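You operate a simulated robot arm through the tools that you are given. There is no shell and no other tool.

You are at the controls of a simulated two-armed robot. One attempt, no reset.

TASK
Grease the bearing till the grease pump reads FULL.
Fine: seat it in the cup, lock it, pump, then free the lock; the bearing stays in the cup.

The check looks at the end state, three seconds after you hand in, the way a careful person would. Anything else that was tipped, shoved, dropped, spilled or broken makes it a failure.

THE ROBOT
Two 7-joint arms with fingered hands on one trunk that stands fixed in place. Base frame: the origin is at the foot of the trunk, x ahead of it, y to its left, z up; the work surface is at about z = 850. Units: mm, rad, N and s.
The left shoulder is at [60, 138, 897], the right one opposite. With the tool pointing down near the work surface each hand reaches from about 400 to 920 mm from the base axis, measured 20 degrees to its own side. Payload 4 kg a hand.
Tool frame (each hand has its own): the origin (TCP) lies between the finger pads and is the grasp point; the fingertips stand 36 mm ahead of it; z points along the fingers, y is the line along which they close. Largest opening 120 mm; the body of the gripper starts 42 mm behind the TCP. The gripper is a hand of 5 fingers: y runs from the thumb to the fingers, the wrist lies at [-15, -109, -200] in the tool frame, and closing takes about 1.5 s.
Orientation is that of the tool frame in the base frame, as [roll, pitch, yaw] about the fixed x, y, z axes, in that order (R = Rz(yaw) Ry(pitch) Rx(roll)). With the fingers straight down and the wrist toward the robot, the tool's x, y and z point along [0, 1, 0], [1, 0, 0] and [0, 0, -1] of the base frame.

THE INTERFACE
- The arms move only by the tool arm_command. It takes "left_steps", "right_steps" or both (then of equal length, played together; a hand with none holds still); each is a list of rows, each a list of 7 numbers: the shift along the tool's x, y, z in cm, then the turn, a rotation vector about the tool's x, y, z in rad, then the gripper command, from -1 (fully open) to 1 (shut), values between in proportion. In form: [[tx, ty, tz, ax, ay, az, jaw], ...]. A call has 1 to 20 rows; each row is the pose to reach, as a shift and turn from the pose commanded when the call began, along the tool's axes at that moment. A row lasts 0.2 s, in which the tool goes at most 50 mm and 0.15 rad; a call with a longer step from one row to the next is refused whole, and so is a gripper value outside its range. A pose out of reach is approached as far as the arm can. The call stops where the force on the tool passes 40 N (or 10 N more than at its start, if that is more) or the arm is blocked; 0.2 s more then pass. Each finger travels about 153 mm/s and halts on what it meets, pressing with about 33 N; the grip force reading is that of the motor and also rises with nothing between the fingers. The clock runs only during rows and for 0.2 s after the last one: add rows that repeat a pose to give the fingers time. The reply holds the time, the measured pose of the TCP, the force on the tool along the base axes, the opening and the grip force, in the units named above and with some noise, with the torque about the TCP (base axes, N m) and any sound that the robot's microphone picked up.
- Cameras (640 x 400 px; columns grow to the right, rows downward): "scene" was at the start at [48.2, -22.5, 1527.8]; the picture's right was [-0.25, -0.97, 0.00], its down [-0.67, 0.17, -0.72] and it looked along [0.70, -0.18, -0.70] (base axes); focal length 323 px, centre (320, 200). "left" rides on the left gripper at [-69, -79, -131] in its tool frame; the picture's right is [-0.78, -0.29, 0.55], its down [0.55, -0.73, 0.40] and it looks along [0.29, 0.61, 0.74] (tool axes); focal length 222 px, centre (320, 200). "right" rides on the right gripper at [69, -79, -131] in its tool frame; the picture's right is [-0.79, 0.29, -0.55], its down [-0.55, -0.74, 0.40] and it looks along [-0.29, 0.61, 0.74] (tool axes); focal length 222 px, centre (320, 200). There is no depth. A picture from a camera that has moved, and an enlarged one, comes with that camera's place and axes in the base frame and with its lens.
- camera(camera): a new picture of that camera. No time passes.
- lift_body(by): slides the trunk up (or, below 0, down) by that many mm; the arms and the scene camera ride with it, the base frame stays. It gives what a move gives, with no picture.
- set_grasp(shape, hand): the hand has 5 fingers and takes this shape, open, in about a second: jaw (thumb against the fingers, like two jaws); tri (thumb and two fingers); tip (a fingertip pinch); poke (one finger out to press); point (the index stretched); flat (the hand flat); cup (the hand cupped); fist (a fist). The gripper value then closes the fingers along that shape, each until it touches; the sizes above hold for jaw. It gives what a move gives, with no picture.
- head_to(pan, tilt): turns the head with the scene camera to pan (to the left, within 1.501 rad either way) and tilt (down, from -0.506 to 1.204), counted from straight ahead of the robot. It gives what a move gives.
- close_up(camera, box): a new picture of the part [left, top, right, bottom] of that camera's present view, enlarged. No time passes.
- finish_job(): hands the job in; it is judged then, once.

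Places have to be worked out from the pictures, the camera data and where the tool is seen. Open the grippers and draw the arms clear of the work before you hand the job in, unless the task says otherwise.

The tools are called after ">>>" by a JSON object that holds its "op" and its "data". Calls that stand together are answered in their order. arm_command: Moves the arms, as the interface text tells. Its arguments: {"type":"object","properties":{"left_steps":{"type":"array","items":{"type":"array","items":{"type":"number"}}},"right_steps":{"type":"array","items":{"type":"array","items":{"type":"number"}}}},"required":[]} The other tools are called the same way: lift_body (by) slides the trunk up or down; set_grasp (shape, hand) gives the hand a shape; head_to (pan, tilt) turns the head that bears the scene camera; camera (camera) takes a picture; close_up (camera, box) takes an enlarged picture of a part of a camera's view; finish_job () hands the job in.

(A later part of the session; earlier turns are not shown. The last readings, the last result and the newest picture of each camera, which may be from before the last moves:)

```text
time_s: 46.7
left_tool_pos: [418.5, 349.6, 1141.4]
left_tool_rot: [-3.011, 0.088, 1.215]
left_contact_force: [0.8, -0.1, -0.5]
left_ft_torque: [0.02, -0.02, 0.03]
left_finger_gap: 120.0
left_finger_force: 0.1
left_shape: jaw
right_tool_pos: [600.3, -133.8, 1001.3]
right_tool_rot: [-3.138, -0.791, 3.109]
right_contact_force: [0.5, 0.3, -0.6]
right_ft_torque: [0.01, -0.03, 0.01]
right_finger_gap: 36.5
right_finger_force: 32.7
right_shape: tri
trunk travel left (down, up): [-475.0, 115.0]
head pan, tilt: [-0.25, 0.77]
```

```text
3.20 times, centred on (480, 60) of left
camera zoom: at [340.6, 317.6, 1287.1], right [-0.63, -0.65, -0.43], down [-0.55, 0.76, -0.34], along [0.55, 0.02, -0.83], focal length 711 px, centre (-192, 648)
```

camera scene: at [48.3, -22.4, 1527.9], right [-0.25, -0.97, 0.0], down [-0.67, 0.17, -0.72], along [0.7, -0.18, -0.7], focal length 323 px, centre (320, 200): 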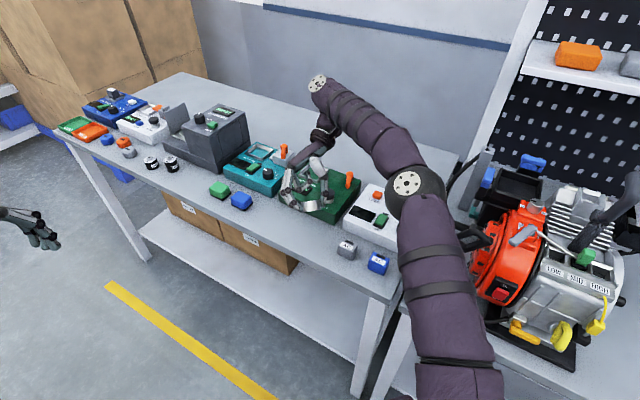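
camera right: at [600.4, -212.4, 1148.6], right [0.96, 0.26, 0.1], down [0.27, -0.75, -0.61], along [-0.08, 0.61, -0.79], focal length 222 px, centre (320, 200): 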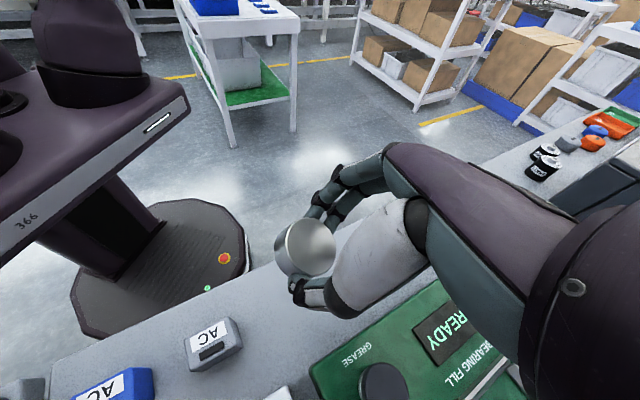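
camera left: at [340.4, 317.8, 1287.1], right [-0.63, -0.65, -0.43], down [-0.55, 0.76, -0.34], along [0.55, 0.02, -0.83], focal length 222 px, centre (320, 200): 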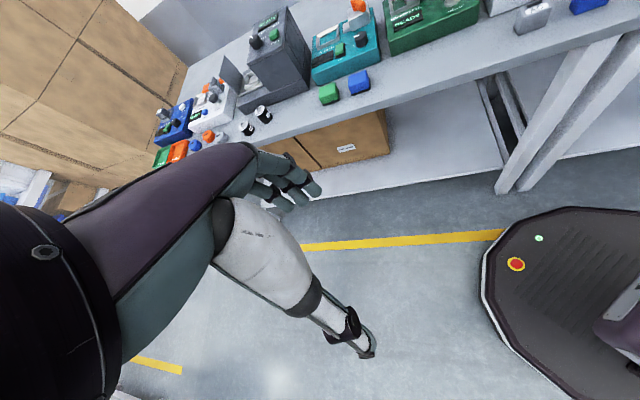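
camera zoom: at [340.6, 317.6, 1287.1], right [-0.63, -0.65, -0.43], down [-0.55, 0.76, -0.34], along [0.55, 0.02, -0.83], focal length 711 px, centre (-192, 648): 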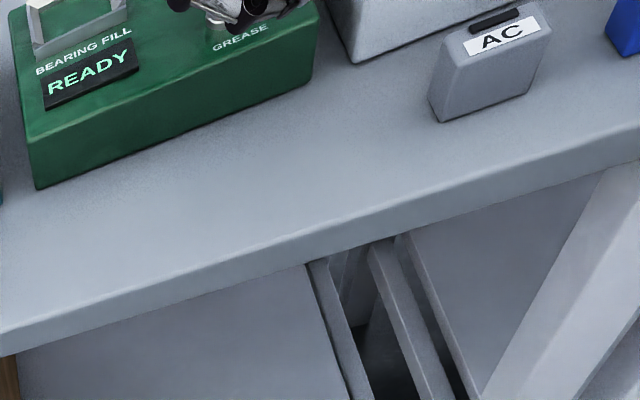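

The bearing is still held at mid-height. I tilt back to vertical and then lower it onto the table at about (600,-134).

>>> {"op": "arm_command", "data": {"right_steps": [[0, 0, 0, 0, -0.1, 0, 0.9], [0, 0, 0, 0, -0.2, 0, 0.9], [0, 0, 0, 0, -0.3, 0, 0.9], [0, 0, 0, 0, -0.4, 0, 0.9], [0, 0, 0, 0, -0.5, 0, 0.9], [0, 0, 0, 0, -0.6, 0, 0.9], [0, 0, 0, 0, -0.7, 0, 0.9], [0, 0, 0, 0, -0.79, 0, 0.9], [0, 0, 0, 0, -0.79, 0, 0.9]]}}

>>> {"op": "arm_command", "data": {"right_steps": [[0, 0, 2, 0, 0, 0, 0.9], [0, 0, 4, 0, 0, 0, 0.9], [0, 0, 6, 0, 0, 0, 0.9], [0, 0, 7.5, 0, 0, 0, 0.9], [0, 0, 8.5, 0, 0, 0, 0.9], [0, 0, 9.3, 0, 0, 0, 0.9], [0, 0, 9.3, 0, 0, 0, 0.9]]}}

>>> {"op": "close_up", "data": {"camera": "left", "box": [380, 0, 540, 100]}}

>>> {"op": "close_up", "data": {"camera": "scene", "box": [264, 170, 360, 240]}}

```text
time_s: 48.7
left_tool_pos: [418.1, 350.2, 1142.5]
left_tool_rot: [-3.008, 0.088, 1.213]
left_contact_force: [0.4, 0.4, 0.3]
left_ft_torque: [0.02, 0.02, 0.03]
left_finger_gap: 120.0
left_finger_force: 0.1
left_shape: jaw
right_tool_pos: [600.7, -134.6, 999.9]
right_tool_rot: [-3.137, 0.002, 3.111]
right_contact_force: [0.6, 0.8, -0.6]
right_ft_torque: [0.03, 0.01, 0.04]
right_finger_gap: 36.7
right_finger_force: 33.1
right_shape: tri
trunk travel left (down, up): [-475.0, 115.0]
head pan, tilt: [-0.25, 0.77]
```

```text
time_s: 50.3
left_tool_pos: [417.4, 351.4, 1141.9]
left_tool_rot: [-3.012, 0.088, 1.215]
left_contact_force: [0.4, 0.5, -0.5]
left_ft_torque: [-0.03, 0.03, -0.04]
left_finger_gap: 119.9
left_finger_force: 0.0
left_shape: jaw
right_tool_pos: [599.0, -136.3, 906.8]
right_tool_rot: [-3.138, 0.001, 3.111]
right_contact_force: [-0.2, 0.0, -0.7]
right_ft_torque: [0.01, -0.03, 0.0]
right_finger_gap: 36.8
right_finger_force: 33.1
right_shape: tri
trunk travel left (down, up): [-475.0, 115.0]
head pan, tilt: [-0.25, 0.77]
```

```text
4.00 times, centred on (460, 50) of left
camera zoom: at [340.6, 317.7, 1287.0], right [-0.63, -0.65, -0.43], down [-0.55, 0.76, -0.34], along [0.55, 0.02, -0.83], focal length 888 px, centre (-240, 800)
```

zoom: 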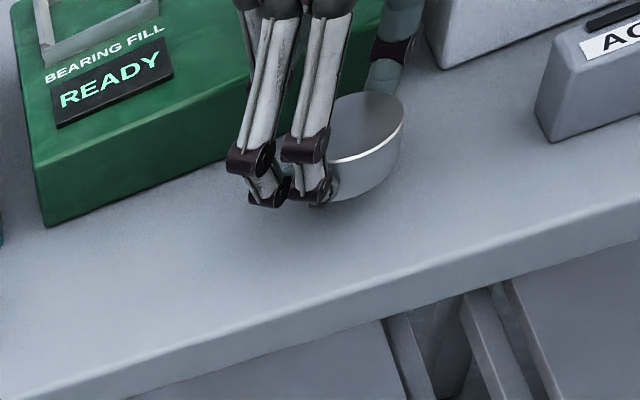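

```text
5.71 times, centred on (312, 205) of scene
camera zoom: at [48.3, -22.3, 1527.8], right [-0.25, -0.97, 0.0], down [-0.67, 0.17, -0.72], along [0.7, -0.18, -0.7], focal length 1847 px, centre (366, 171)
```

zoom: 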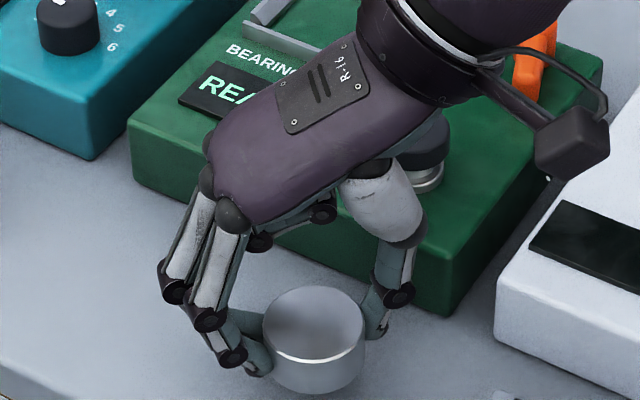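

The bearing now hangs about 1 cm above the table. I lower in small steps and watch the force.

>>> {"op": "arm_command", "data": {"right_steps": [[0, 0, 0.5, 0, 0, 0, 0.9], [0, 0, 0.8, 0, 0, 0, 0.9], [0, 0, 1.0, 0, 0, 0, 0.9], [0, 0, 1.0, 0, 0, 0, 0.9]]}}

>>> {"op": "close_up", "data": {"camera": "left", "box": [420, 10, 500, 60]}}

>>> {"op": "close_up", "data": {"camera": "scene", "box": [290, 200, 346, 250]}}

```text
time_s: 51.3
left_tool_pos: [418.4, 350.6, 1141.7]
left_tool_rot: [-3.01, 0.089, 1.215]
left_contact_force: [0.3, -0.3, -0.2]
left_ft_torque: [0.03, 0.0, 0.0]
left_finger_gap: 120.0
left_finger_force: 0.2
left_shape: jaw
right_tool_pos: [601.6, -134.1, 896.4]
right_tool_rot: [-3.137, -0.001, 3.112]
right_contact_force: [0.1, 0.4, -1.6]
right_ft_torque: [-0.01, -0.01, 0.02]
right_finger_gap: 36.6
right_finger_force: 33.4
right_shape: tri
trunk travel left (down, up): [-475.0, 115.0]
head pan, tilt: [-0.25, 0.77]
```

```text
8.00 times, centred on (460, 35) of left
camera zoom: at [340.7, 317.7, 1287.0], right [-0.63, -0.65, -0.43], down [-0.55, 0.76, -0.34], along [0.55, 0.02, -0.83], focal length 1777 px, centre (-800, 1520)
```

zoom: 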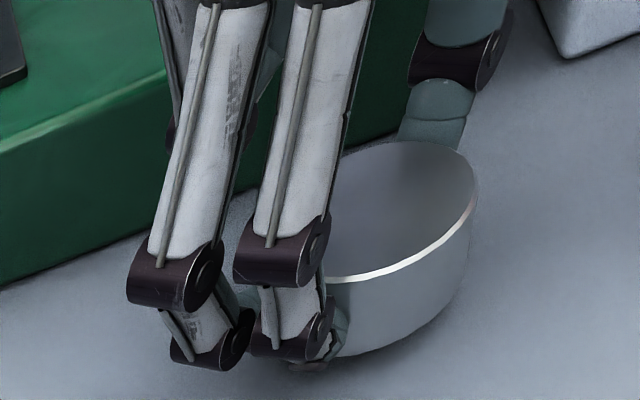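

```text
8.00 times, centred on (318, 225) of scene
camera zoom: at [48.4, -22.4, 1527.8], right [-0.25, -0.97, 0.0], down [-0.67, 0.17, -0.72], along [0.7, -0.18, -0.7], focal length 2586 px, centre (336, 0)
```

zoom: 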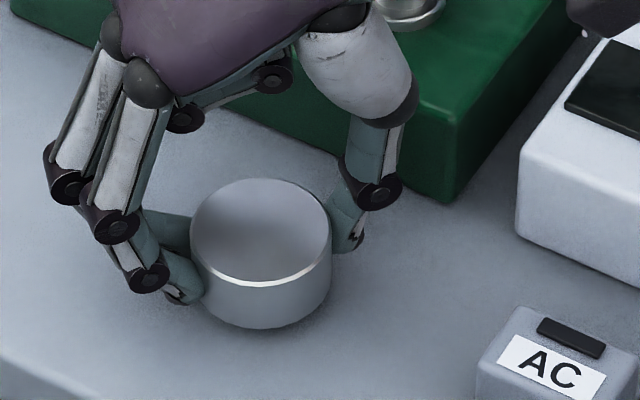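

Still no contact. I lower a few millimetres more.

>>> {"op": "arm_command", "data": {"right_steps": [[0, 0, 0.15, 0, 0, 0, 0.9], [0, 0, 0.3, 0, 0, 0, 0.9], [0, 0, 0.3, 0, 0, 0, 0.9]]}}

>>> {"op": "arm_command", "data": {"right_steps": [[0, 0, 0.1, 0, 0, 0, 0.9], [0, 0, 0.2, 0, 0, 0, 0.9], [0, 0, 0.2, 0, 0, 0, 0.9]]}}

```text
time_s: 52.1
left_tool_pos: [418.8, 351.3, 1141.0]
left_tool_rot: [-3.009, 0.089, 1.214]
left_contact_force: [-0.5, -0.2, 0.1]
left_ft_torque: [0.03, -0.03, 0.02]
left_finger_gap: 120.0
left_finger_force: 0.0
left_shape: jaw
right_tool_pos: [600.2, -135.3, 894.0]
right_tool_rot: [-3.138, 0.001, 3.112]
right_contact_force: [-0.6, 0.2, -0.2]
right_ft_torque: [-0.01, 0.01, -0.01]
right_finger_gap: 36.7
right_finger_force: 32.7
right_shape: tri
trunk travel left (down, up): [-475.0, 115.0]
head pan, tilt: [-0.25, 0.77]
```

```text
time_s: 52.9
left_tool_pos: [417.5, 350.0, 1142.3]
left_tool_rot: [-3.008, 0.087, 1.214]
left_contact_force: [-0.3, 0.3, 0.7]
left_ft_torque: [-0.01, -0.01, -0.02]
left_finger_gap: 119.9
left_finger_force: 0.0
left_shape: jaw
right_tool_pos: [599.7, -134.1, 891.8]
right_tool_rot: [-3.137, 0.0, 3.111]
right_contact_force: [0.5, -0.2, -1.4]
right_ft_torque: [0.04, 0.0, -0.01]
right_finger_gap: 36.3
right_finger_force: 33.2
right_shape: tri
trunk travel left (down, up): [-475.0, 115.0]
head pan, tilt: [-0.25, 0.77]
```

Still no clear contact reading. I look closely before going lower.

>>> {"op": "close_up", "data": {"camera": "left", "box": [430, 10, 490, 50]}}

>>> {"op": "close_up", "data": {"camera": "scene", "box": [296, 210, 336, 240]}}

>>> {"op": "close_up", "data": {"camera": "right", "box": [232, 150, 392, 350]}}

```text
10.00 times, centred on (460, 30) of left
camera zoom: at [340.7, 317.7, 1287.0], right [-0.63, -0.65, -0.43], down [-0.55, 0.76, -0.34], along [0.55, 0.02, -0.83], focal length 2221 px, centre (-1080, 1900)
```

zoom: 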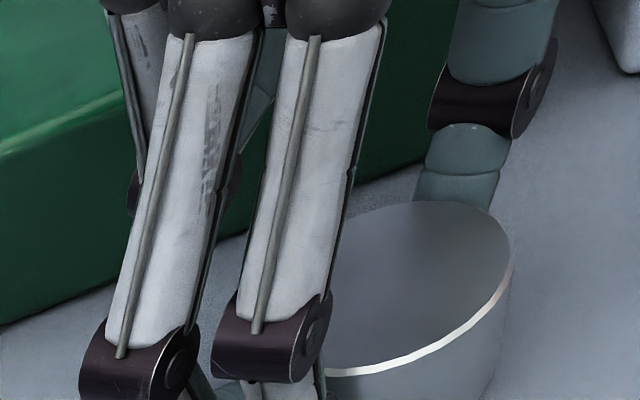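

```text
13.33 times, centred on (316, 225) of scene
camera zoom: at [48.4, -22.4, 1527.8], right [-0.25, -0.97, 0.0], down [-0.67, 0.17, -0.72], along [0.7, -0.18, -0.7], focal length 4311 px, centre (373, -133)
```

zoom: 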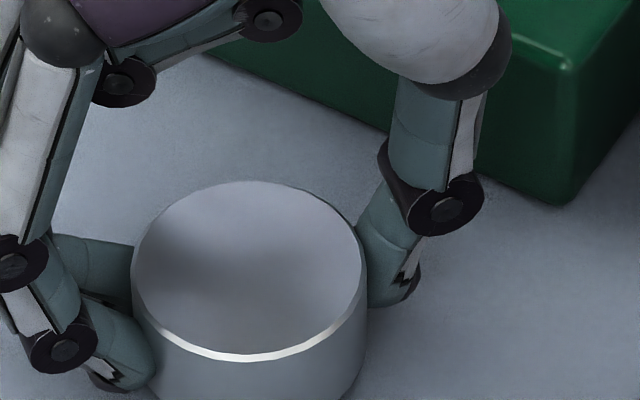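

```text
2.00 times, centred on (312, 250) of right
camera zoom: at [529.1, -211.1, 1022.7], right [0.79, 0.27, 0.55], down [0.53, -0.75, -0.39], along [0.3, 0.6, -0.74], focal length 444 px, centre (336, 100)
```

zoom: 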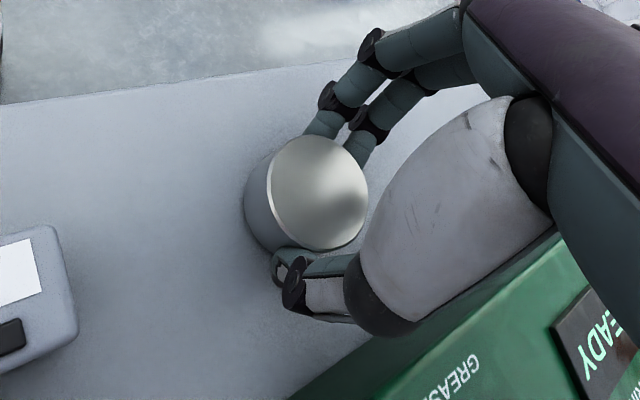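

I look at the lower edge of the bearing against the table.

>>> {"op": "close_up", "data": {"camera": "scene", "box": [296, 222, 336, 252]}}

>>> {"op": "close_up", "data": {"camera": "left", "box": [430, 25, 490, 65]}}

```text
13.33 times, centred on (316, 237) of scene
camera zoom: at [48.4, -22.4, 1527.8], right [-0.25, -0.97, 0.0], down [-0.67, 0.17, -0.72], along [0.7, -0.18, -0.7], focal length 4311 px, centre (373, -293)
```

zoom: 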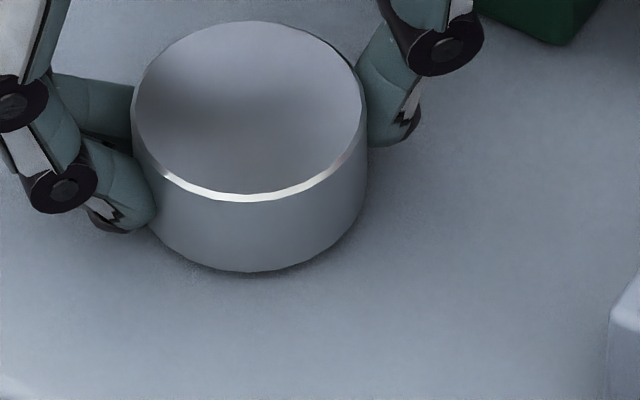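

```text
10.00 times, centred on (460, 45) of left
camera zoom: at [340.7, 317.7, 1287.0], right [-0.63, -0.65, -0.43], down [-0.55, 0.76, -0.34], along [0.55, 0.02, -0.83], focal length 2221 px, centre (-1080, 1750)
```

zoom: 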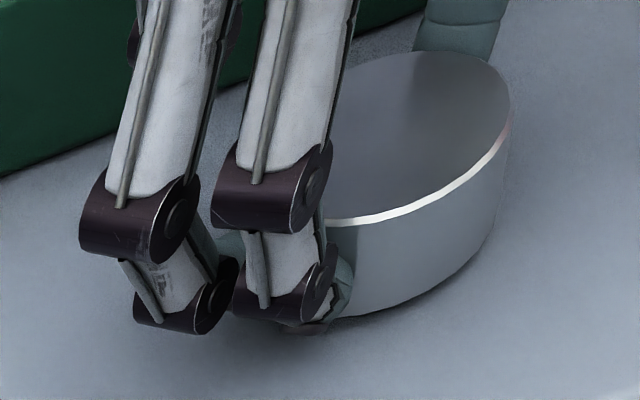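

The bearing is at the table within a millimetre or so. I open the fingers just a little, keeping them around it as guards.

>>> {"op": "arm_command", "data": {"right_steps": [[0, 0, 0, 0, 0, 0, 0.5], [0, 0, 0, 0, 0, 0, 0.38], [0, 0, 0, 0, 0, 0, 0.3], [0, 0, 0, 0, 0, 0, 0.2], [0, 0, 0, 0, 0, 0, 0.15], [0, 0, 0, 0, 0, 0, 0.15]]}}

>>> {"op": "close_up", "data": {"camera": "scene", "box": [290, 205, 346, 245]}}

>>> {"op": "close_up", "data": {"camera": "right", "box": [232, 150, 392, 350]}}

```text
time_s: 54.3
left_tool_pos: [418.8, 350.3, 1141.4]
left_tool_rot: [-3.01, 0.09, 1.214]
left_contact_force: [0.0, 0.1, 0.9]
left_ft_torque: [0.0, 0.0, 0.0]
left_finger_gap: 119.7
left_finger_force: 0.0
left_shape: jaw
right_tool_pos: [600.3, -133.5, 891.7]
right_tool_rot: [-3.138, -0.001, 3.112]
right_contact_force: [-0.3, 0.0, 0.1]
right_ft_torque: [0.05, 0.01, -0.02]
right_finger_gap: 50.7
right_finger_force: 0.0
right_shape: tri
trunk travel left (down, up): [-475.0, 115.0]
head pan, tilt: [-0.25, 0.77]
```

```text
10.00 times, centred on (318, 225) of scene
camera zoom: at [48.3, -22.3, 1527.8], right [-0.25, -0.97, 0.0], down [-0.67, 0.17, -0.72], along [0.7, -0.18, -0.7], focal length 3233 px, centre (340, -50)
```

zoom: 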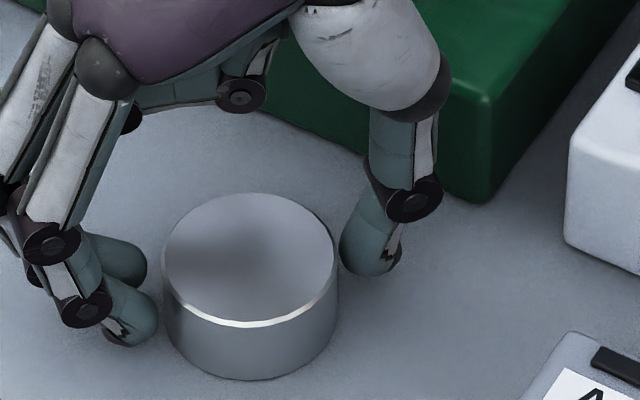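

```text
2.00 times, centred on (312, 250) of right
camera zoom: at [529.1, -211.1, 1022.8], right [0.79, 0.27, 0.55], down [0.53, -0.75, -0.39], along [0.31, 0.6, -0.74], focal length 444 px, centre (336, 100)
```

zoom: 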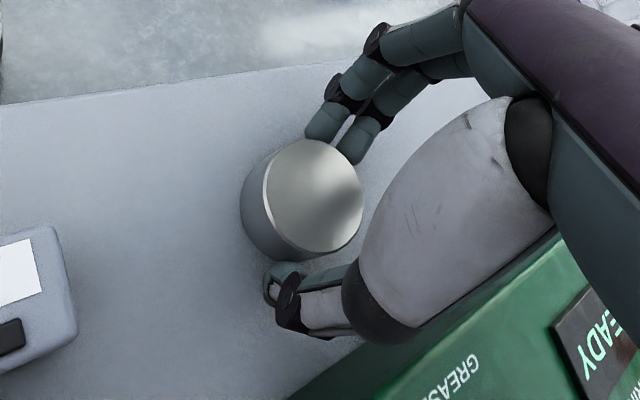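

The bearing rests on the table, free by 1–2 mm on both sides. Keeping the fingers as guards, I rotate the hand about the bearing centre to a 30° backward tilt.

>>> {"op": "arm_command", "data": {"right_steps": [[-0.18, 0, -0.06, 0, 0.087, 0, 0.15], [-0.38, 0, -0.09, 0, 0.174, 0, 0.15], [-0.68, 0, -0.09, 0, 0.262, 0, 0.15], [-0.97, 0, -0.07, 0, 0.349, 0, 0.15], [-1.27, 0, -0.01, 0, 0.436, 0, 0.15], [-1.57, 0, 0.06, 0, 0.524, 0, 0.15], [-1.57, 0, 0.06, 0, 0.524, 0, 0.15]]}}

>>> {"op": "close_up", "data": {"camera": "scene", "box": [290, 205, 346, 245]}}

>>> {"op": "close_up", "data": {"camera": "right", "box": [232, 150, 392, 350]}}

>>> {"op": "close_up", "data": {"camera": "left", "box": [420, 10, 500, 60]}}

```text
time_s: 55.9
left_tool_pos: [417.7, 350.7, 1141.1]
left_tool_rot: [-3.011, 0.089, 1.212]
left_contact_force: [0.0, -0.2, 0.3]
left_ft_torque: [0.0, 0.0, -0.01]
left_finger_gap: 120.1
left_finger_force: 0.0
left_shape: jaw
right_tool_pos: [617.4, -134.9, 892.2]
right_tool_rot: [-3.137, -0.526, 3.11]
right_contact_force: [-0.5, 0.5, -0.3]
right_ft_torque: [0.01, 0.0, 0.02]
right_finger_gap: 50.8
right_finger_force: 0.1
right_shape: tri
trunk travel left (down, up): [-475.0, 115.0]
head pan, tilt: [-0.25, 0.77]
```

```text
10.00 times, centred on (318, 225) of scene
camera zoom: at [48.2, -22.4, 1527.9], right [-0.25, -0.97, 0.0], down [-0.67, 0.17, -0.72], along [0.7, -0.18, -0.7], focal length 3233 px, centre (340, -50)
```

zoom: 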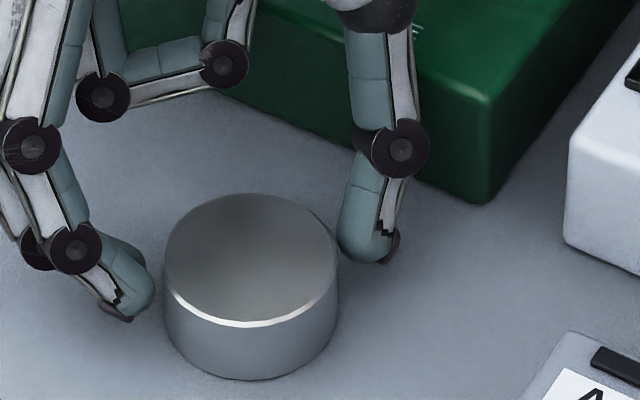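

```text
2.00 times, centred on (312, 250) of right
camera zoom: at [619.8, -213.5, 1040.0], right [0.96, 0.26, 0.08], down [0.25, -0.75, -0.62], along [-0.1, 0.61, -0.78], focal length 444 px, centre (336, 100)
```

zoom: 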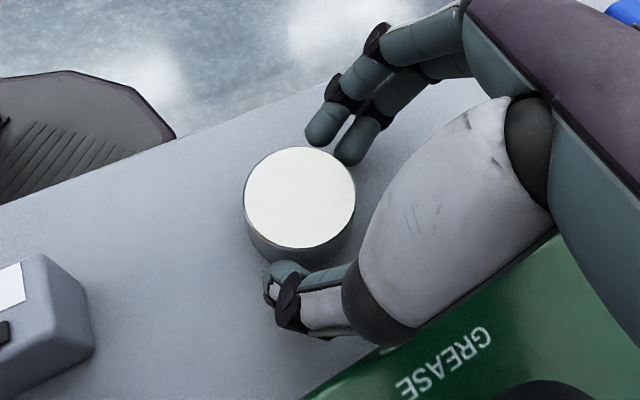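

```text
8.00 times, centred on (460, 35) of left
camera zoom: at [340.5, 317.6, 1287.1], right [-0.63, -0.65, -0.43], down [-0.55, 0.76, -0.34], along [0.55, 0.02, -0.83], focal length 1777 px, centre (-800, 1520)
```

zoom: 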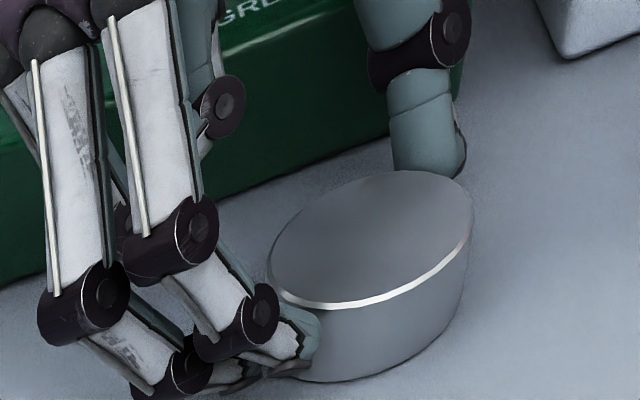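

The bearing centre lies on the grip axis, about 37 mm ahead of the TCP. I move 1.5 mm further in along the fingers and close.

>>> {"op": "arm_command", "data": {"right_steps": [[0, 0, 0.15, 0, 0, 0, 0.15], [0, 0, 0.15, 0, 0, 0, 0.2], [0, 0, 0.15, 0, 0, 0, 0.26], [0, 0, 0.15, 0, 0, 0, 0.32], [0, 0, 0.15, 0, 0, 0, 0.4], [0, 0, 0.15, 0, 0, 0, 0.6], [0, 0, 0.15, 0, 0, 0, 0.9], [0, 0, 0.15, 0, 0, 0, 0.9]]}}

>>> {"op": "close_up", "data": {"camera": "scene", "box": [290, 205, 346, 245]}}

>>> {"op": "close_up", "data": {"camera": "right", "box": [232, 150, 392, 350]}}

>>> {"op": "close_up", "data": {"camera": "left", "box": [420, 10, 500, 60]}}

```text
time_s: 57.7
left_tool_pos: [417.6, 349.1, 1141.1]
left_tool_rot: [-3.01, 0.087, 1.214]
left_contact_force: [0.3, -0.1, 0.1]
left_ft_torque: [0.02, -0.02, 0.05]
left_finger_gap: 119.7
left_finger_force: 0.1
left_shape: jaw
right_tool_pos: [616.5, -133.6, 890.7]
right_tool_rot: [-3.138, -0.522, 3.111]
right_contact_force: [-0.8, 0.0, 0.0]
right_ft_torque: [-0.01, -0.02, -0.01]
right_finger_gap: 37.9
right_finger_force: 33.2
right_shape: tri
trunk travel left (down, up): [-475.0, 115.0]
head pan, tilt: [-0.25, 0.77]
```

```text
10.00 times, centred on (318, 225) of scene
camera zoom: at [48.3, -22.4, 1527.8], right [-0.25, -0.97, 0.0], down [-0.67, 0.17, -0.72], along [0.7, -0.18, -0.7], focal length 3233 px, centre (340, -50)
```

zoom: 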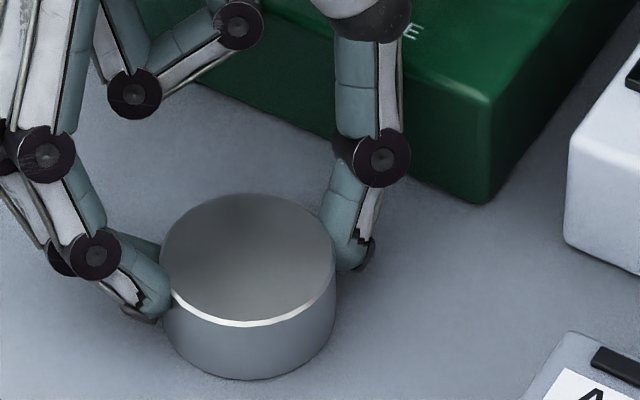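

```text
2.00 times, centred on (312, 250) of right
camera zoom: at [619.2, -213.1, 1038.3], right [0.96, 0.26, 0.08], down [0.25, -0.75, -0.62], along [-0.1, 0.61, -0.78], focal length 444 px, centre (336, 100)
```

zoom: 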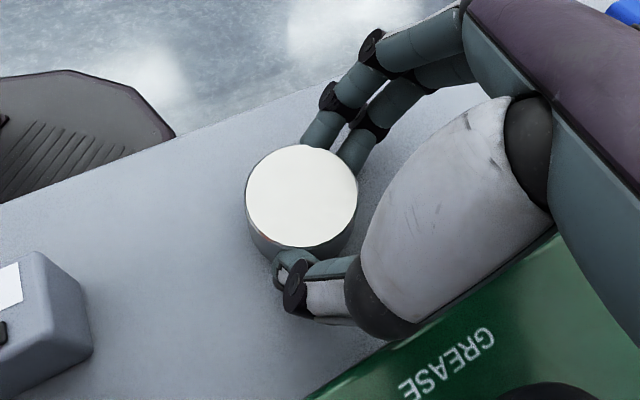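

```text
8.00 times, centred on (460, 35) of left
camera zoom: at [340.7, 317.7, 1287.0], right [-0.63, -0.65, -0.43], down [-0.55, 0.76, -0.34], along [0.55, 0.02, -0.83], focal length 1777 px, centre (-800, 1520)
```

zoom: 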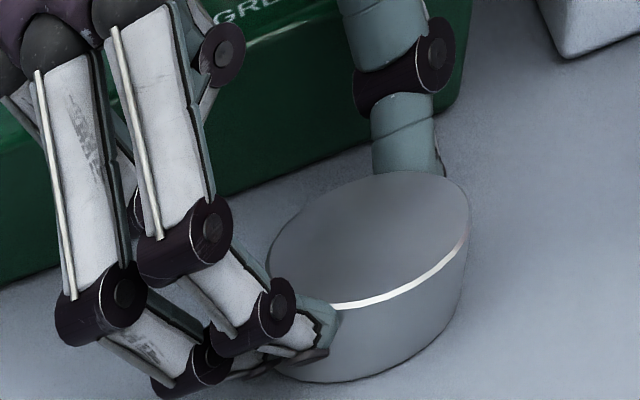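

Gripped again with the hand tilted 30° back. I lift 7 cm straight up.

>>> {"op": "arm_command", "data": {"right_steps": [[0.2, 0, -0.35, 0, 0, 0, 0.9], [0.7, 0, -1.2, 0, 0, 0, 0.9], [1.4, 0, -2.43, 0, 0, 0, 0.9], [2.1, 0, -3.64, 0, 0, 0, 0.9], [2.8, 0, -4.86, 0, 0, 0, 0.9], [3.5, 0, -6.07, 0, 0, 0, 0.9], [3.5, 0, -6.07, 0, 0, 0, 0.9]]}}

>>> {"op": "close_up", "data": {"camera": "scene", "box": [274, 165, 354, 240]}}

>>> {"op": "close_up", "data": {"camera": "right", "box": [232, 150, 392, 350]}}

```text
time_s: 59.3
left_tool_pos: [418.6, 349.7, 1141.0]
left_tool_rot: [-3.006, 0.088, 1.216]
left_contact_force: [-0.1, 1.0, 0.1]
left_ft_torque: [0.01, 0.01, 0.01]
left_finger_gap: 119.9
left_finger_force: 0.1
left_shape: jaw
right_tool_pos: [616.0, -134.5, 960.5]
right_tool_rot: [-3.138, -0.525, 3.111]
right_contact_force: [0.0, 0.3, -1.5]
right_ft_torque: [-0.01, -0.03, -0.01]
right_finger_gap: 37.7
right_finger_force: 32.6
right_shape: tri
trunk travel left (down, up): [-475.0, 115.0]
head pan, tilt: [-0.25, 0.77]
```

```text
5.33 times, centred on (314, 202) of scene
camera zoom: at [48.5, -22.4, 1527.8], right [-0.25, -0.97, 0.0], down [-0.67, 0.17, -0.72], along [0.7, -0.18, -0.7], focal length 1724 px, centre (352, 187)
```

zoom: 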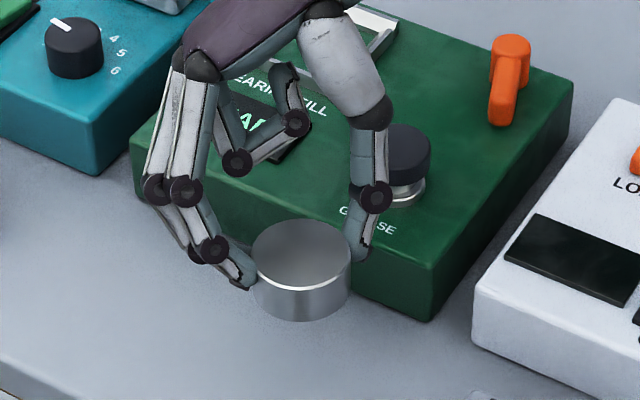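

```text
2.00 times, centred on (312, 250) of right
camera zoom: at [619.0, -213.6, 1108.3], right [0.96, 0.26, 0.08], down [0.25, -0.75, -0.62], along [-0.1, 0.61, -0.78], focal length 444 px, centre (336, 100)
```

zoom: 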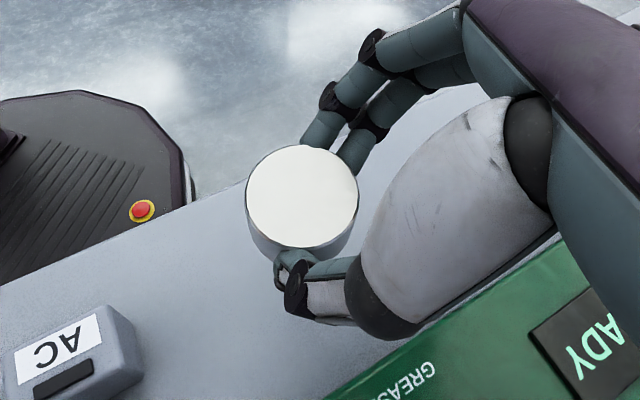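

Lifted cleanly. Now I rotate the hand forward about the grip axis by 90° (from −30° to +60°), shifting it back 4 cm to stay over the free strip.

>>> {"op": "arm_command", "data": {"right_steps": [[0.2, 0, 0.12, 0, -0.08, 0, 0.9], [0.43, 0, 0.25, 0, -0.18, 0, 0.9], [0.65, 0, 0.37, 0, -0.28, 0, 0.9], [0.86, 0, 0.5, 0, -0.38, 0, 0.9], [1.08, 0, 0.62, 0, -0.48, 0, 0.9], [1.3, 0, 0.75, 0, -0.58, 0, 0.9], [1.51, 0, 0.87, 0, -0.68, 0, 0.9], [1.73, 0, 1.0, 0, -0.78, 0, 0.9], [1.95, 0, 1.12, 0, -0.88, 0, 0.9], [2.16, 0, 1.25, 0, -0.98, 0, 0.9], [2.38, 0, 1.37, 0, -1.08, 0, 0.9], [2.6, 0, 1.5, 0, -1.18, 0, 0.9], [2.81, 0, 1.62, 0, -1.28, 0, 0.9], [3.03, 0, 1.75, 0, -1.38, 0, 0.9], [3.25, 0, 1.87, 0, -1.48, 0, 0.9], [3.46, 0, 2.0, 0, -1.572, 0, 0.9], [3.46, 0, 2.0, 0, -1.572, 0, 0.9]]}}

>>> {"op": "close_up", "data": {"camera": "scene", "box": [274, 165, 370, 240]}}

>>> {"op": "close_up", "data": {"camera": "right", "box": [232, 150, 392, 350]}}

>>> {"op": "camera", "data": {"camera": "left"}}

```text
time_s: 62.9
left_tool_pos: [419.1, 350.4, 1141.9]
left_tool_rot: [-3.009, 0.088, 1.215]
left_contact_force: [-1.1, -1.0, 0.2]
left_ft_torque: [-0.01, 0.0, -0.02]
left_finger_gap: 119.7
left_finger_force: 0.1
left_shape: jaw
right_tool_pos: [576.0, -134.0, 959.6]
right_tool_rot: [-3.135, 1.05, 3.117]
right_contact_force: [0.0, -0.3, -0.7]
right_ft_torque: [0.01, 0.04, 0.02]
right_finger_gap: 37.4
right_finger_force: 33.1
right_shape: tri
trunk travel left (down, up): [-475.0, 115.0]
head pan, tilt: [-0.25, 0.77]
```

```text
5.33 times, centred on (322, 202) of scene
camera zoom: at [48.3, -22.4, 1527.8], right [-0.25, -0.97, 0.0], down [-0.67, 0.17, -0.72], along [0.7, -0.18, -0.7], focal length 1724 px, centre (309, 187)
```

zoom: 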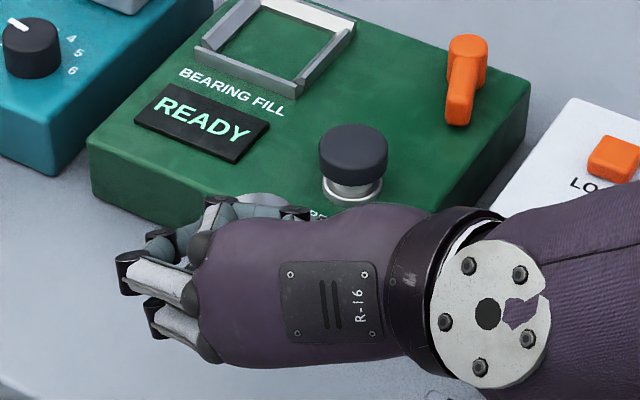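

```text
2.00 times, centred on (312, 250) of right
camera zoom: at [425.4, -208.7, 965.1], right [-0.07, 0.3, 0.95], down [0.6, -0.75, 0.28], along [0.8, 0.59, -0.12], focal length 444 px, centre (336, 100)
```

zoom: 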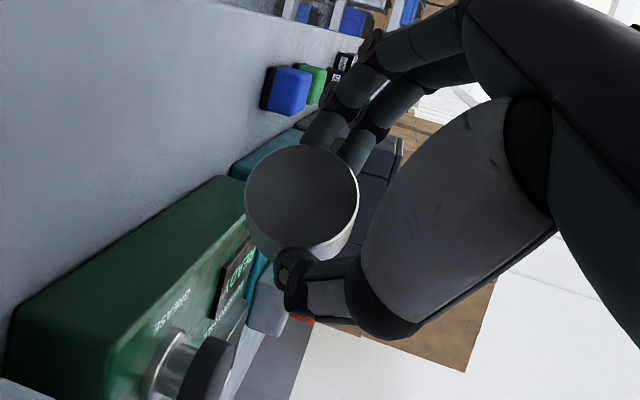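

```text
taken
camera left: at [340.7, 317.6, 1287.0], right [-0.63, -0.65, -0.43], down [-0.55, 0.76, -0.34], along [0.55, 0.02, -0.83], focal length 222 px, centre (320, 200)
```

left: 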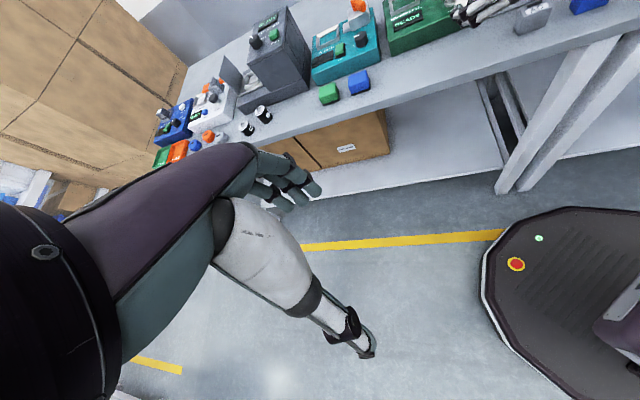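

The bearing now stands with its axis horizontal in the grip. I lower the hand so that its rim approaches the table (centre to z≈878).

>>> {"op": "arm_command", "data": {"right_steps": [[0.9, 0, 0.5, 0, 0, 0, 0.9], [2.2, 0, 1.25, 0, 0, 0, 0.9], [3.5, 0, 2.0, 0, 0, 0, 0.9], [4.6, 0, 2.64, 0, 0, 0, 0.9], [5.3, 0, 3.04, 0, 0, 0, 0.9], [5.55, 0, 3.18, 0, 0, 0, 0.9], [5.55, 0, 3.18, 0, 0, 0, 0.9]]}}

>>> {"op": "close_up", "data": {"camera": "left", "box": [420, 0, 520, 62]}}

>>> {"op": "close_up", "data": {"camera": "right", "box": [232, 150, 392, 350]}}

>>> {"op": "close_up", "data": {"camera": "scene", "box": [274, 185, 370, 260]}}

```text
time_s: 64.5
left_tool_pos: [416.9, 350.1, 1141.9]
left_tool_rot: [-3.008, 0.089, 1.216]
left_contact_force: [-0.5, 0.7, -0.4]
left_ft_torque: [0.0, -0.02, -0.01]
left_finger_gap: 119.8
left_finger_force: 0.1
left_shape: jaw
right_tool_pos: [576.1, -132.7, 895.6]
right_tool_rot: [-3.136, 1.049, 3.117]
right_contact_force: [0.6, 0.6, -0.5]
right_ft_torque: [-0.02, 0.0, -0.02]
right_finger_gap: 37.6
right_finger_force: 33.2
right_shape: tri
trunk travel left (down, up): [-475.0, 115.0]
head pan, tilt: [-0.25, 0.77]
```

```text
6.40 times, centred on (470, 31) of left
camera zoom: at [340.6, 317.6, 1287.0], right [-0.63, -0.65, -0.43], down [-0.55, 0.76, -0.34], along [0.55, 0.02, -0.83], focal length 1422 px, centre (-640, 1282)
```

zoom: 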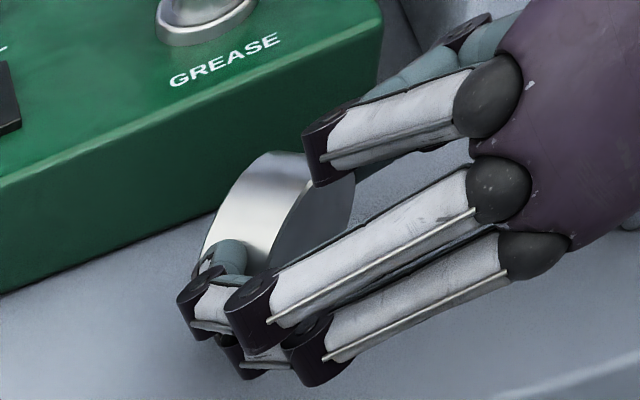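

```text
2.00 times, centred on (312, 250) of right
camera zoom: at [425.9, -208.2, 900.9], right [-0.07, 0.3, 0.95], down [0.6, -0.75, 0.28], along [0.8, 0.59, -0.12], focal length 444 px, centre (336, 100)
```

zoom: 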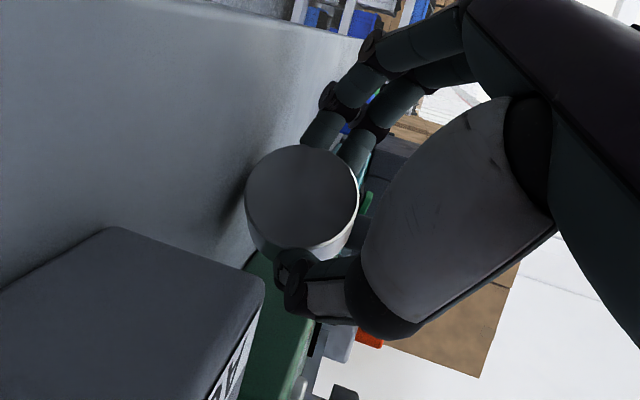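

```text
5.33 times, centred on (322, 222) of scene
camera zoom: at [48.3, -22.4, 1527.8], right [-0.25, -0.97, 0.0], down [-0.67, 0.17, -0.72], along [0.7, -0.18, -0.7], focal length 1724 px, centre (309, 80)
```

zoom: 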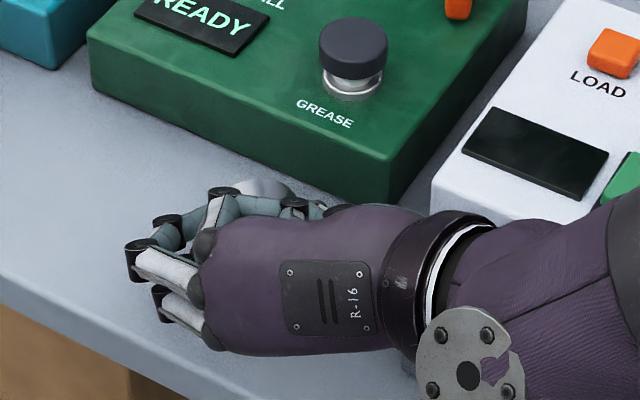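

The rim is about 5 mm above the table. The AC part stands close to the thumb side, so I first shift 2 cm forward and 2 cm left along the strip before setting down.

>>> {"op": "arm_command", "data": {"right_steps": [[-0.5, 1.0, 0.87, 0, 0, 0, 0.9], [-1.0, 2.0, 1.73, 0, 0, 0, 0.9], [-1.0, 2.0, 1.73, 0, 0, 0, 0.9]]}}

>>> {"op": "arm_command", "data": {"right_steps": [[0.17, 0, 0.1, 0, 0, 0, 0.9], [0.26, 0, 0.15, 0, 0, 0, 0.9], [0.26, 0, 0.15, 0, 0, 0, 0.9]]}}

>>> {"op": "close_up", "data": {"camera": "left", "box": [410, 0, 510, 62]}}

```text
time_s: 65.3
left_tool_pos: [417.8, 351.5, 1142.6]
left_tool_rot: [-3.01, 0.086, 1.215]
left_contact_force: [0.7, 0.1, -0.3]
left_ft_torque: [-0.01, -0.02, 0.0]
left_finger_gap: 119.7
left_finger_force: 0.1
left_shape: jaw
right_tool_pos: [597.4, -114.4, 897.2]
right_tool_rot: [-3.134, 1.048, 3.118]
right_contact_force: [0.1, 0.0, -1.1]
right_ft_torque: [0.03, 0.03, 0.01]
right_finger_gap: 37.5
right_finger_force: 33.0
right_shape: tri
trunk travel left (down, up): [-475.0, 115.0]
head pan, tilt: [-0.25, 0.77]
```

```text
time_s: 66.1
left_tool_pos: [419.1, 350.4, 1140.5]
left_tool_rot: [-3.009, 0.088, 1.214]
left_contact_force: [0.3, -0.4, 0.5]
left_ft_torque: [0.01, 0.01, -0.03]
left_finger_gap: 119.9
left_finger_force: 0.1
left_shape: jaw
right_tool_pos: [596.3, -114.0, 894.1]
right_tool_rot: [-3.133, 1.048, 3.12]
right_contact_force: [-0.3, -0.1, -0.3]
right_ft_torque: [-0.05, 0.0, -0.02]
right_finger_gap: 37.6
right_finger_force: 33.4
right_shape: tri
trunk travel left (down, up): [-475.0, 115.0]
head pan, tilt: [-0.25, 0.77]
```

```text
6.40 times, centred on (460, 31) of left
camera zoom: at [340.7, 317.6, 1287.0], right [-0.63, -0.65, -0.43], down [-0.55, 0.76, -0.34], along [0.55, 0.02, -0.83], focal length 1422 px, centre (-576, 1282)
```

zoom: 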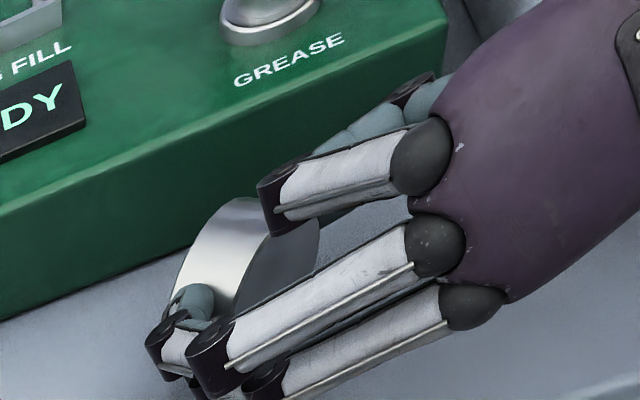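

No contact yet; I lower in 2 mm steps until the table carries the bearing.

>>> {"op": "arm_command", "data": {"right_steps": [[0.09, 0, 0.05, 0, 0, 0, 0.9], [0.17, 0, 0.1, 0, 0, 0, 0.9], [0.17, 0, 0.1, 0, 0, 0, 0.9]]}}

>>> {"op": "arm_command", "data": {"right_steps": [[0.09, 0, 0.05, 0, 0, 0, 0.9], [0.17, 0, 0.1, 0, 0, 0, 0.9], [0.17, 0, 0.1, 0, 0, 0, 0.9]]}}

>>> {"op": "close_up", "data": {"camera": "right", "box": [232, 150, 392, 350]}}

```text
time_s: 66.9
left_tool_pos: [417.8, 349.9, 1142.2]
left_tool_rot: [-3.011, 0.088, 1.214]
left_contact_force: [-0.5, 0.9, 0.5]
left_ft_torque: [-0.03, 0.01, -0.01]
left_finger_gap: 119.8
left_finger_force: 0.3
left_shape: jaw
right_tool_pos: [595.5, -114.3, 891.8]
right_tool_rot: [-3.136, 1.047, 3.116]
right_contact_force: [0.2, 0.3, 2.4]
right_ft_torque: [0.0, -0.05, -0.02]
right_finger_gap: 37.6
right_finger_force: 33.1
right_shape: tri
trunk travel left (down, up): [-475.0, 115.0]
head pan, tilt: [-0.25, 0.77]
```

```text
time_s: 67.7
left_tool_pos: [418.9, 350.9, 1141.2]
left_tool_rot: [-3.01, 0.089, 1.212]
left_contact_force: [-0.6, 0.0, 0.8]
left_ft_torque: [0.01, 0.01, 0.03]
left_finger_gap: 119.8
left_finger_force: 0.0
left_shape: jaw
right_tool_pos: [595.8, -113.9, 891.0]
right_tool_rot: [-3.134, 1.051, 3.118]
right_contact_force: [0.6, 1.1, 6.3]
right_ft_torque: [0.13, -0.16, 0.04]
right_finger_gap: 37.7
right_finger_force: 33.2
right_shape: tri
trunk travel left (down, up): [-475.0, 115.0]
head pan, tilt: [-0.25, 0.77]
```

```text
2.00 times, centred on (312, 250) of right
camera zoom: at [446.0, -188.4, 895.2], right [-0.08, 0.3, 0.95], down [0.6, -0.75, 0.28], along [0.8, 0.59, -0.12], focal length 444 px, centre (336, 100)
```

zoom: 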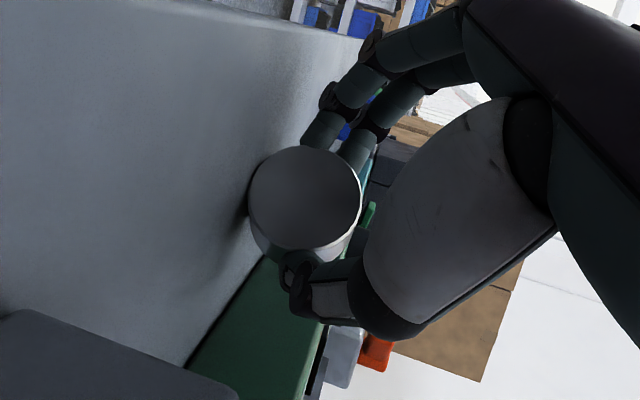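

The table now carries the bearing (6 N), which stands on its rim. I open the fingers a little, keeping them on both sides as guards against rolling.

>>> {"op": "arm_command", "data": {"right_steps": [[-0.05, 0, -0.03, 0, 0, 0, 0.6], [-0.05, 0, -0.03, 0, 0, 0, 0.42], [-0.05, 0, -0.03, 0, 0, 0, 0.36], [-0.05, 0, -0.03, 0, 0, 0, 0.3], [-0.05, 0, -0.03, 0, 0, 0, 0.25], [-0.05, 0, -0.03, 0, 0, 0, 0.2], [-0.05, 0, -0.03, 0, 0, 0, 0.2]]}}

>>> {"op": "close_up", "data": {"camera": "right", "box": [232, 150, 392, 350]}}

>>> {"op": "close_up", "data": {"camera": "left", "box": [410, 0, 510, 62]}}

```text
time_s: 69.3
left_tool_pos: [418.0, 349.3, 1140.5]
left_tool_rot: [-3.009, 0.088, 1.213]
left_contact_force: [-0.5, 1.1, -0.3]
left_ft_torque: [-0.03, 0.02, 0.02]
left_finger_gap: 119.9
left_finger_force: 0.0
left_shape: jaw
right_tool_pos: [596.3, -114.4, 889.6]
right_tool_rot: [-3.132, 1.05, 3.12]
right_contact_force: [0.5, -0.2, 1.0]
right_ft_torque: [0.0, -0.01, 0.0]
right_finger_gap: 48.0
right_finger_force: 0.1
right_shape: tri
trunk travel left (down, up): [-475.0, 115.0]
head pan, tilt: [-0.25, 0.77]
```

```text
2.00 times, centred on (312, 250) of right
camera zoom: at [446.0, -188.9, 895.0], right [-0.07, 0.3, 0.95], down [0.6, -0.75, 0.28], along [0.8, 0.59, -0.12], focal length 444 px, centre (336, 100)
```

zoom: 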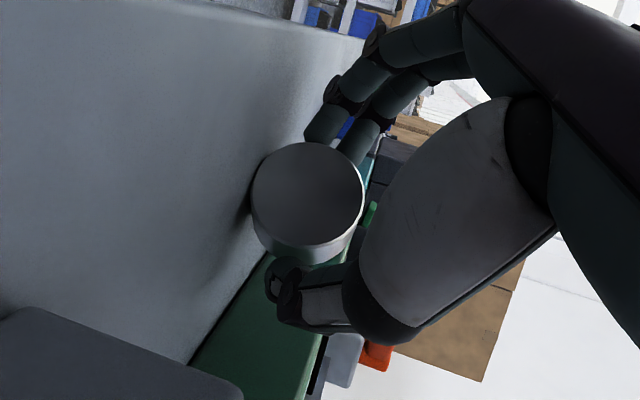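

```text
6.40 times, centred on (460, 31) of left
camera zoom: at [340.6, 317.7, 1287.0], right [-0.63, -0.65, -0.43], down [-0.55, 0.76, -0.34], along [0.55, 0.02, -0.83], focal length 1422 px, centre (-576, 1282)
```

zoom: 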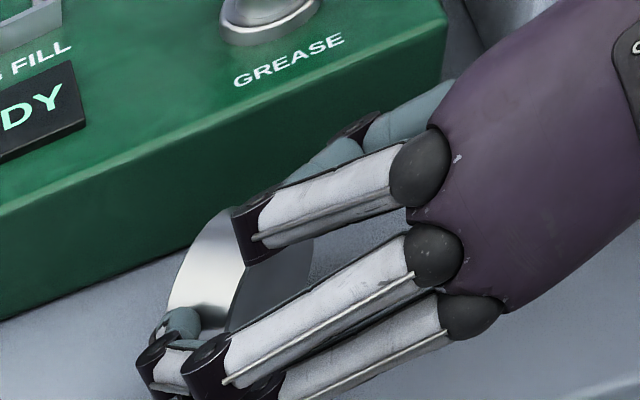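

The bearing stands freely on its rim with about 5 mm clearance to thumb and fingers. I now swing the hand about the bearing's centre (about (626,-114,873)) from +60° to −50°, keeping the fingers around it.

>>> {"op": "arm_command", "data": {"right_steps": [[-0.485, 0, 0.018, 0, 0.128, 0, 0.2], [-0.921, 0, 0.093, 0, 0.256, 0, 0.2], [-1.344, 0, 0.225, 0, 0.384, 0, 0.2], [-1.75, 0, 0.406, 0, 0.512, 0, 0.2], [-2.129, 0, 0.642, 0, 0.64, 0, 0.2], [-2.476, 0, 0.924, 0, 0.768, 0, 0.2], [-2.786, 0, 1.249, 0, 0.896, 0, 0.2], [-3.05, 0, 1.613, 0, 1.024, 0, 0.2], [-3.05, 0, 1.613, 0, 1.024, 0, 0.2]]}}

>>> {"op": "close_up", "data": {"camera": "right", "box": [232, 150, 392, 350]}}

>>> {"op": "close_up", "data": {"camera": "scene", "box": [280, 185, 352, 235]}}

>>> {"op": "close_up", "data": {"camera": "left", "box": [410, 0, 510, 62]}}

```text
time_s: 71.3
left_tool_pos: [417.2, 349.9, 1141.8]
left_tool_rot: [-3.011, 0.086, 1.215]
left_contact_force: [-0.3, -0.4, -0.6]
left_ft_torque: [-0.03, 0.01, 0.03]
left_finger_gap: 119.9
left_finger_force: 0.0
left_shape: jaw
right_tool_pos: [626.1, -114.2, 908.8]
right_tool_rot: [-3.14, 0.024, 3.112]
right_contact_force: [0.1, 0.7, 0.3]
right_ft_torque: [0.02, 0.0, 0.03]
right_finger_gap: 47.4
right_finger_force: 0.0
right_shape: tri
trunk travel left (down, up): [-475.0, 115.0]
head pan, tilt: [-0.25, 0.77]
```

```text
2.00 times, centred on (312, 250) of right
camera zoom: at [550.5, -191.3, 1037.7], right [0.78, 0.27, 0.56], down [0.54, -0.75, -0.38], along [0.32, 0.6, -0.73], focal length 444 px, centre (336, 100)
```

zoom: 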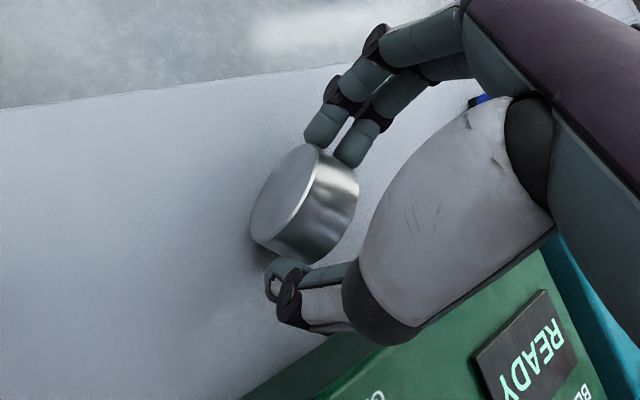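

```text
8.00 times, centred on (316, 210) of scene
camera zoom: at [48.1, -22.4, 1527.9], right [-0.25, -0.97, 0.0], down [-0.67, 0.17, -0.72], along [0.7, -0.18, -0.7], focal length 2586 px, centre (352, 120)
```

zoom: 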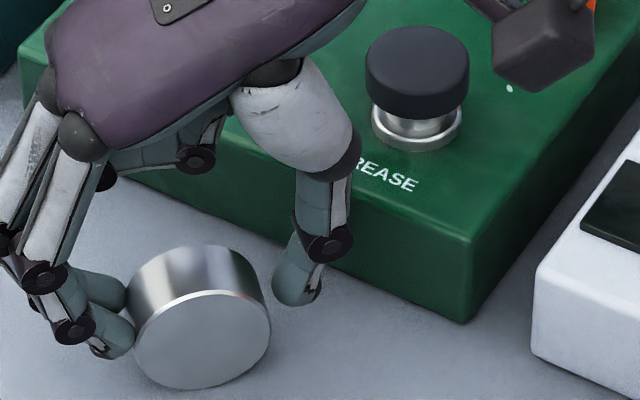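

```text
6.40 times, centred on (460, 31) of left
camera zoom: at [340.5, 317.6, 1287.1], right [-0.63, -0.65, -0.43], down [-0.55, 0.76, -0.34], along [0.55, 0.02, -0.83], focal length 1422 px, centre (-576, 1282)
```

zoom: 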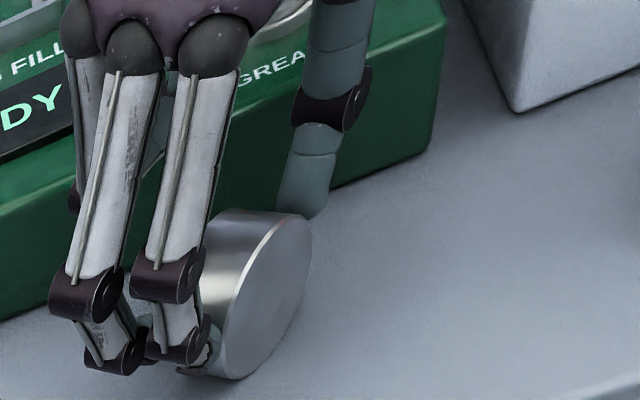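

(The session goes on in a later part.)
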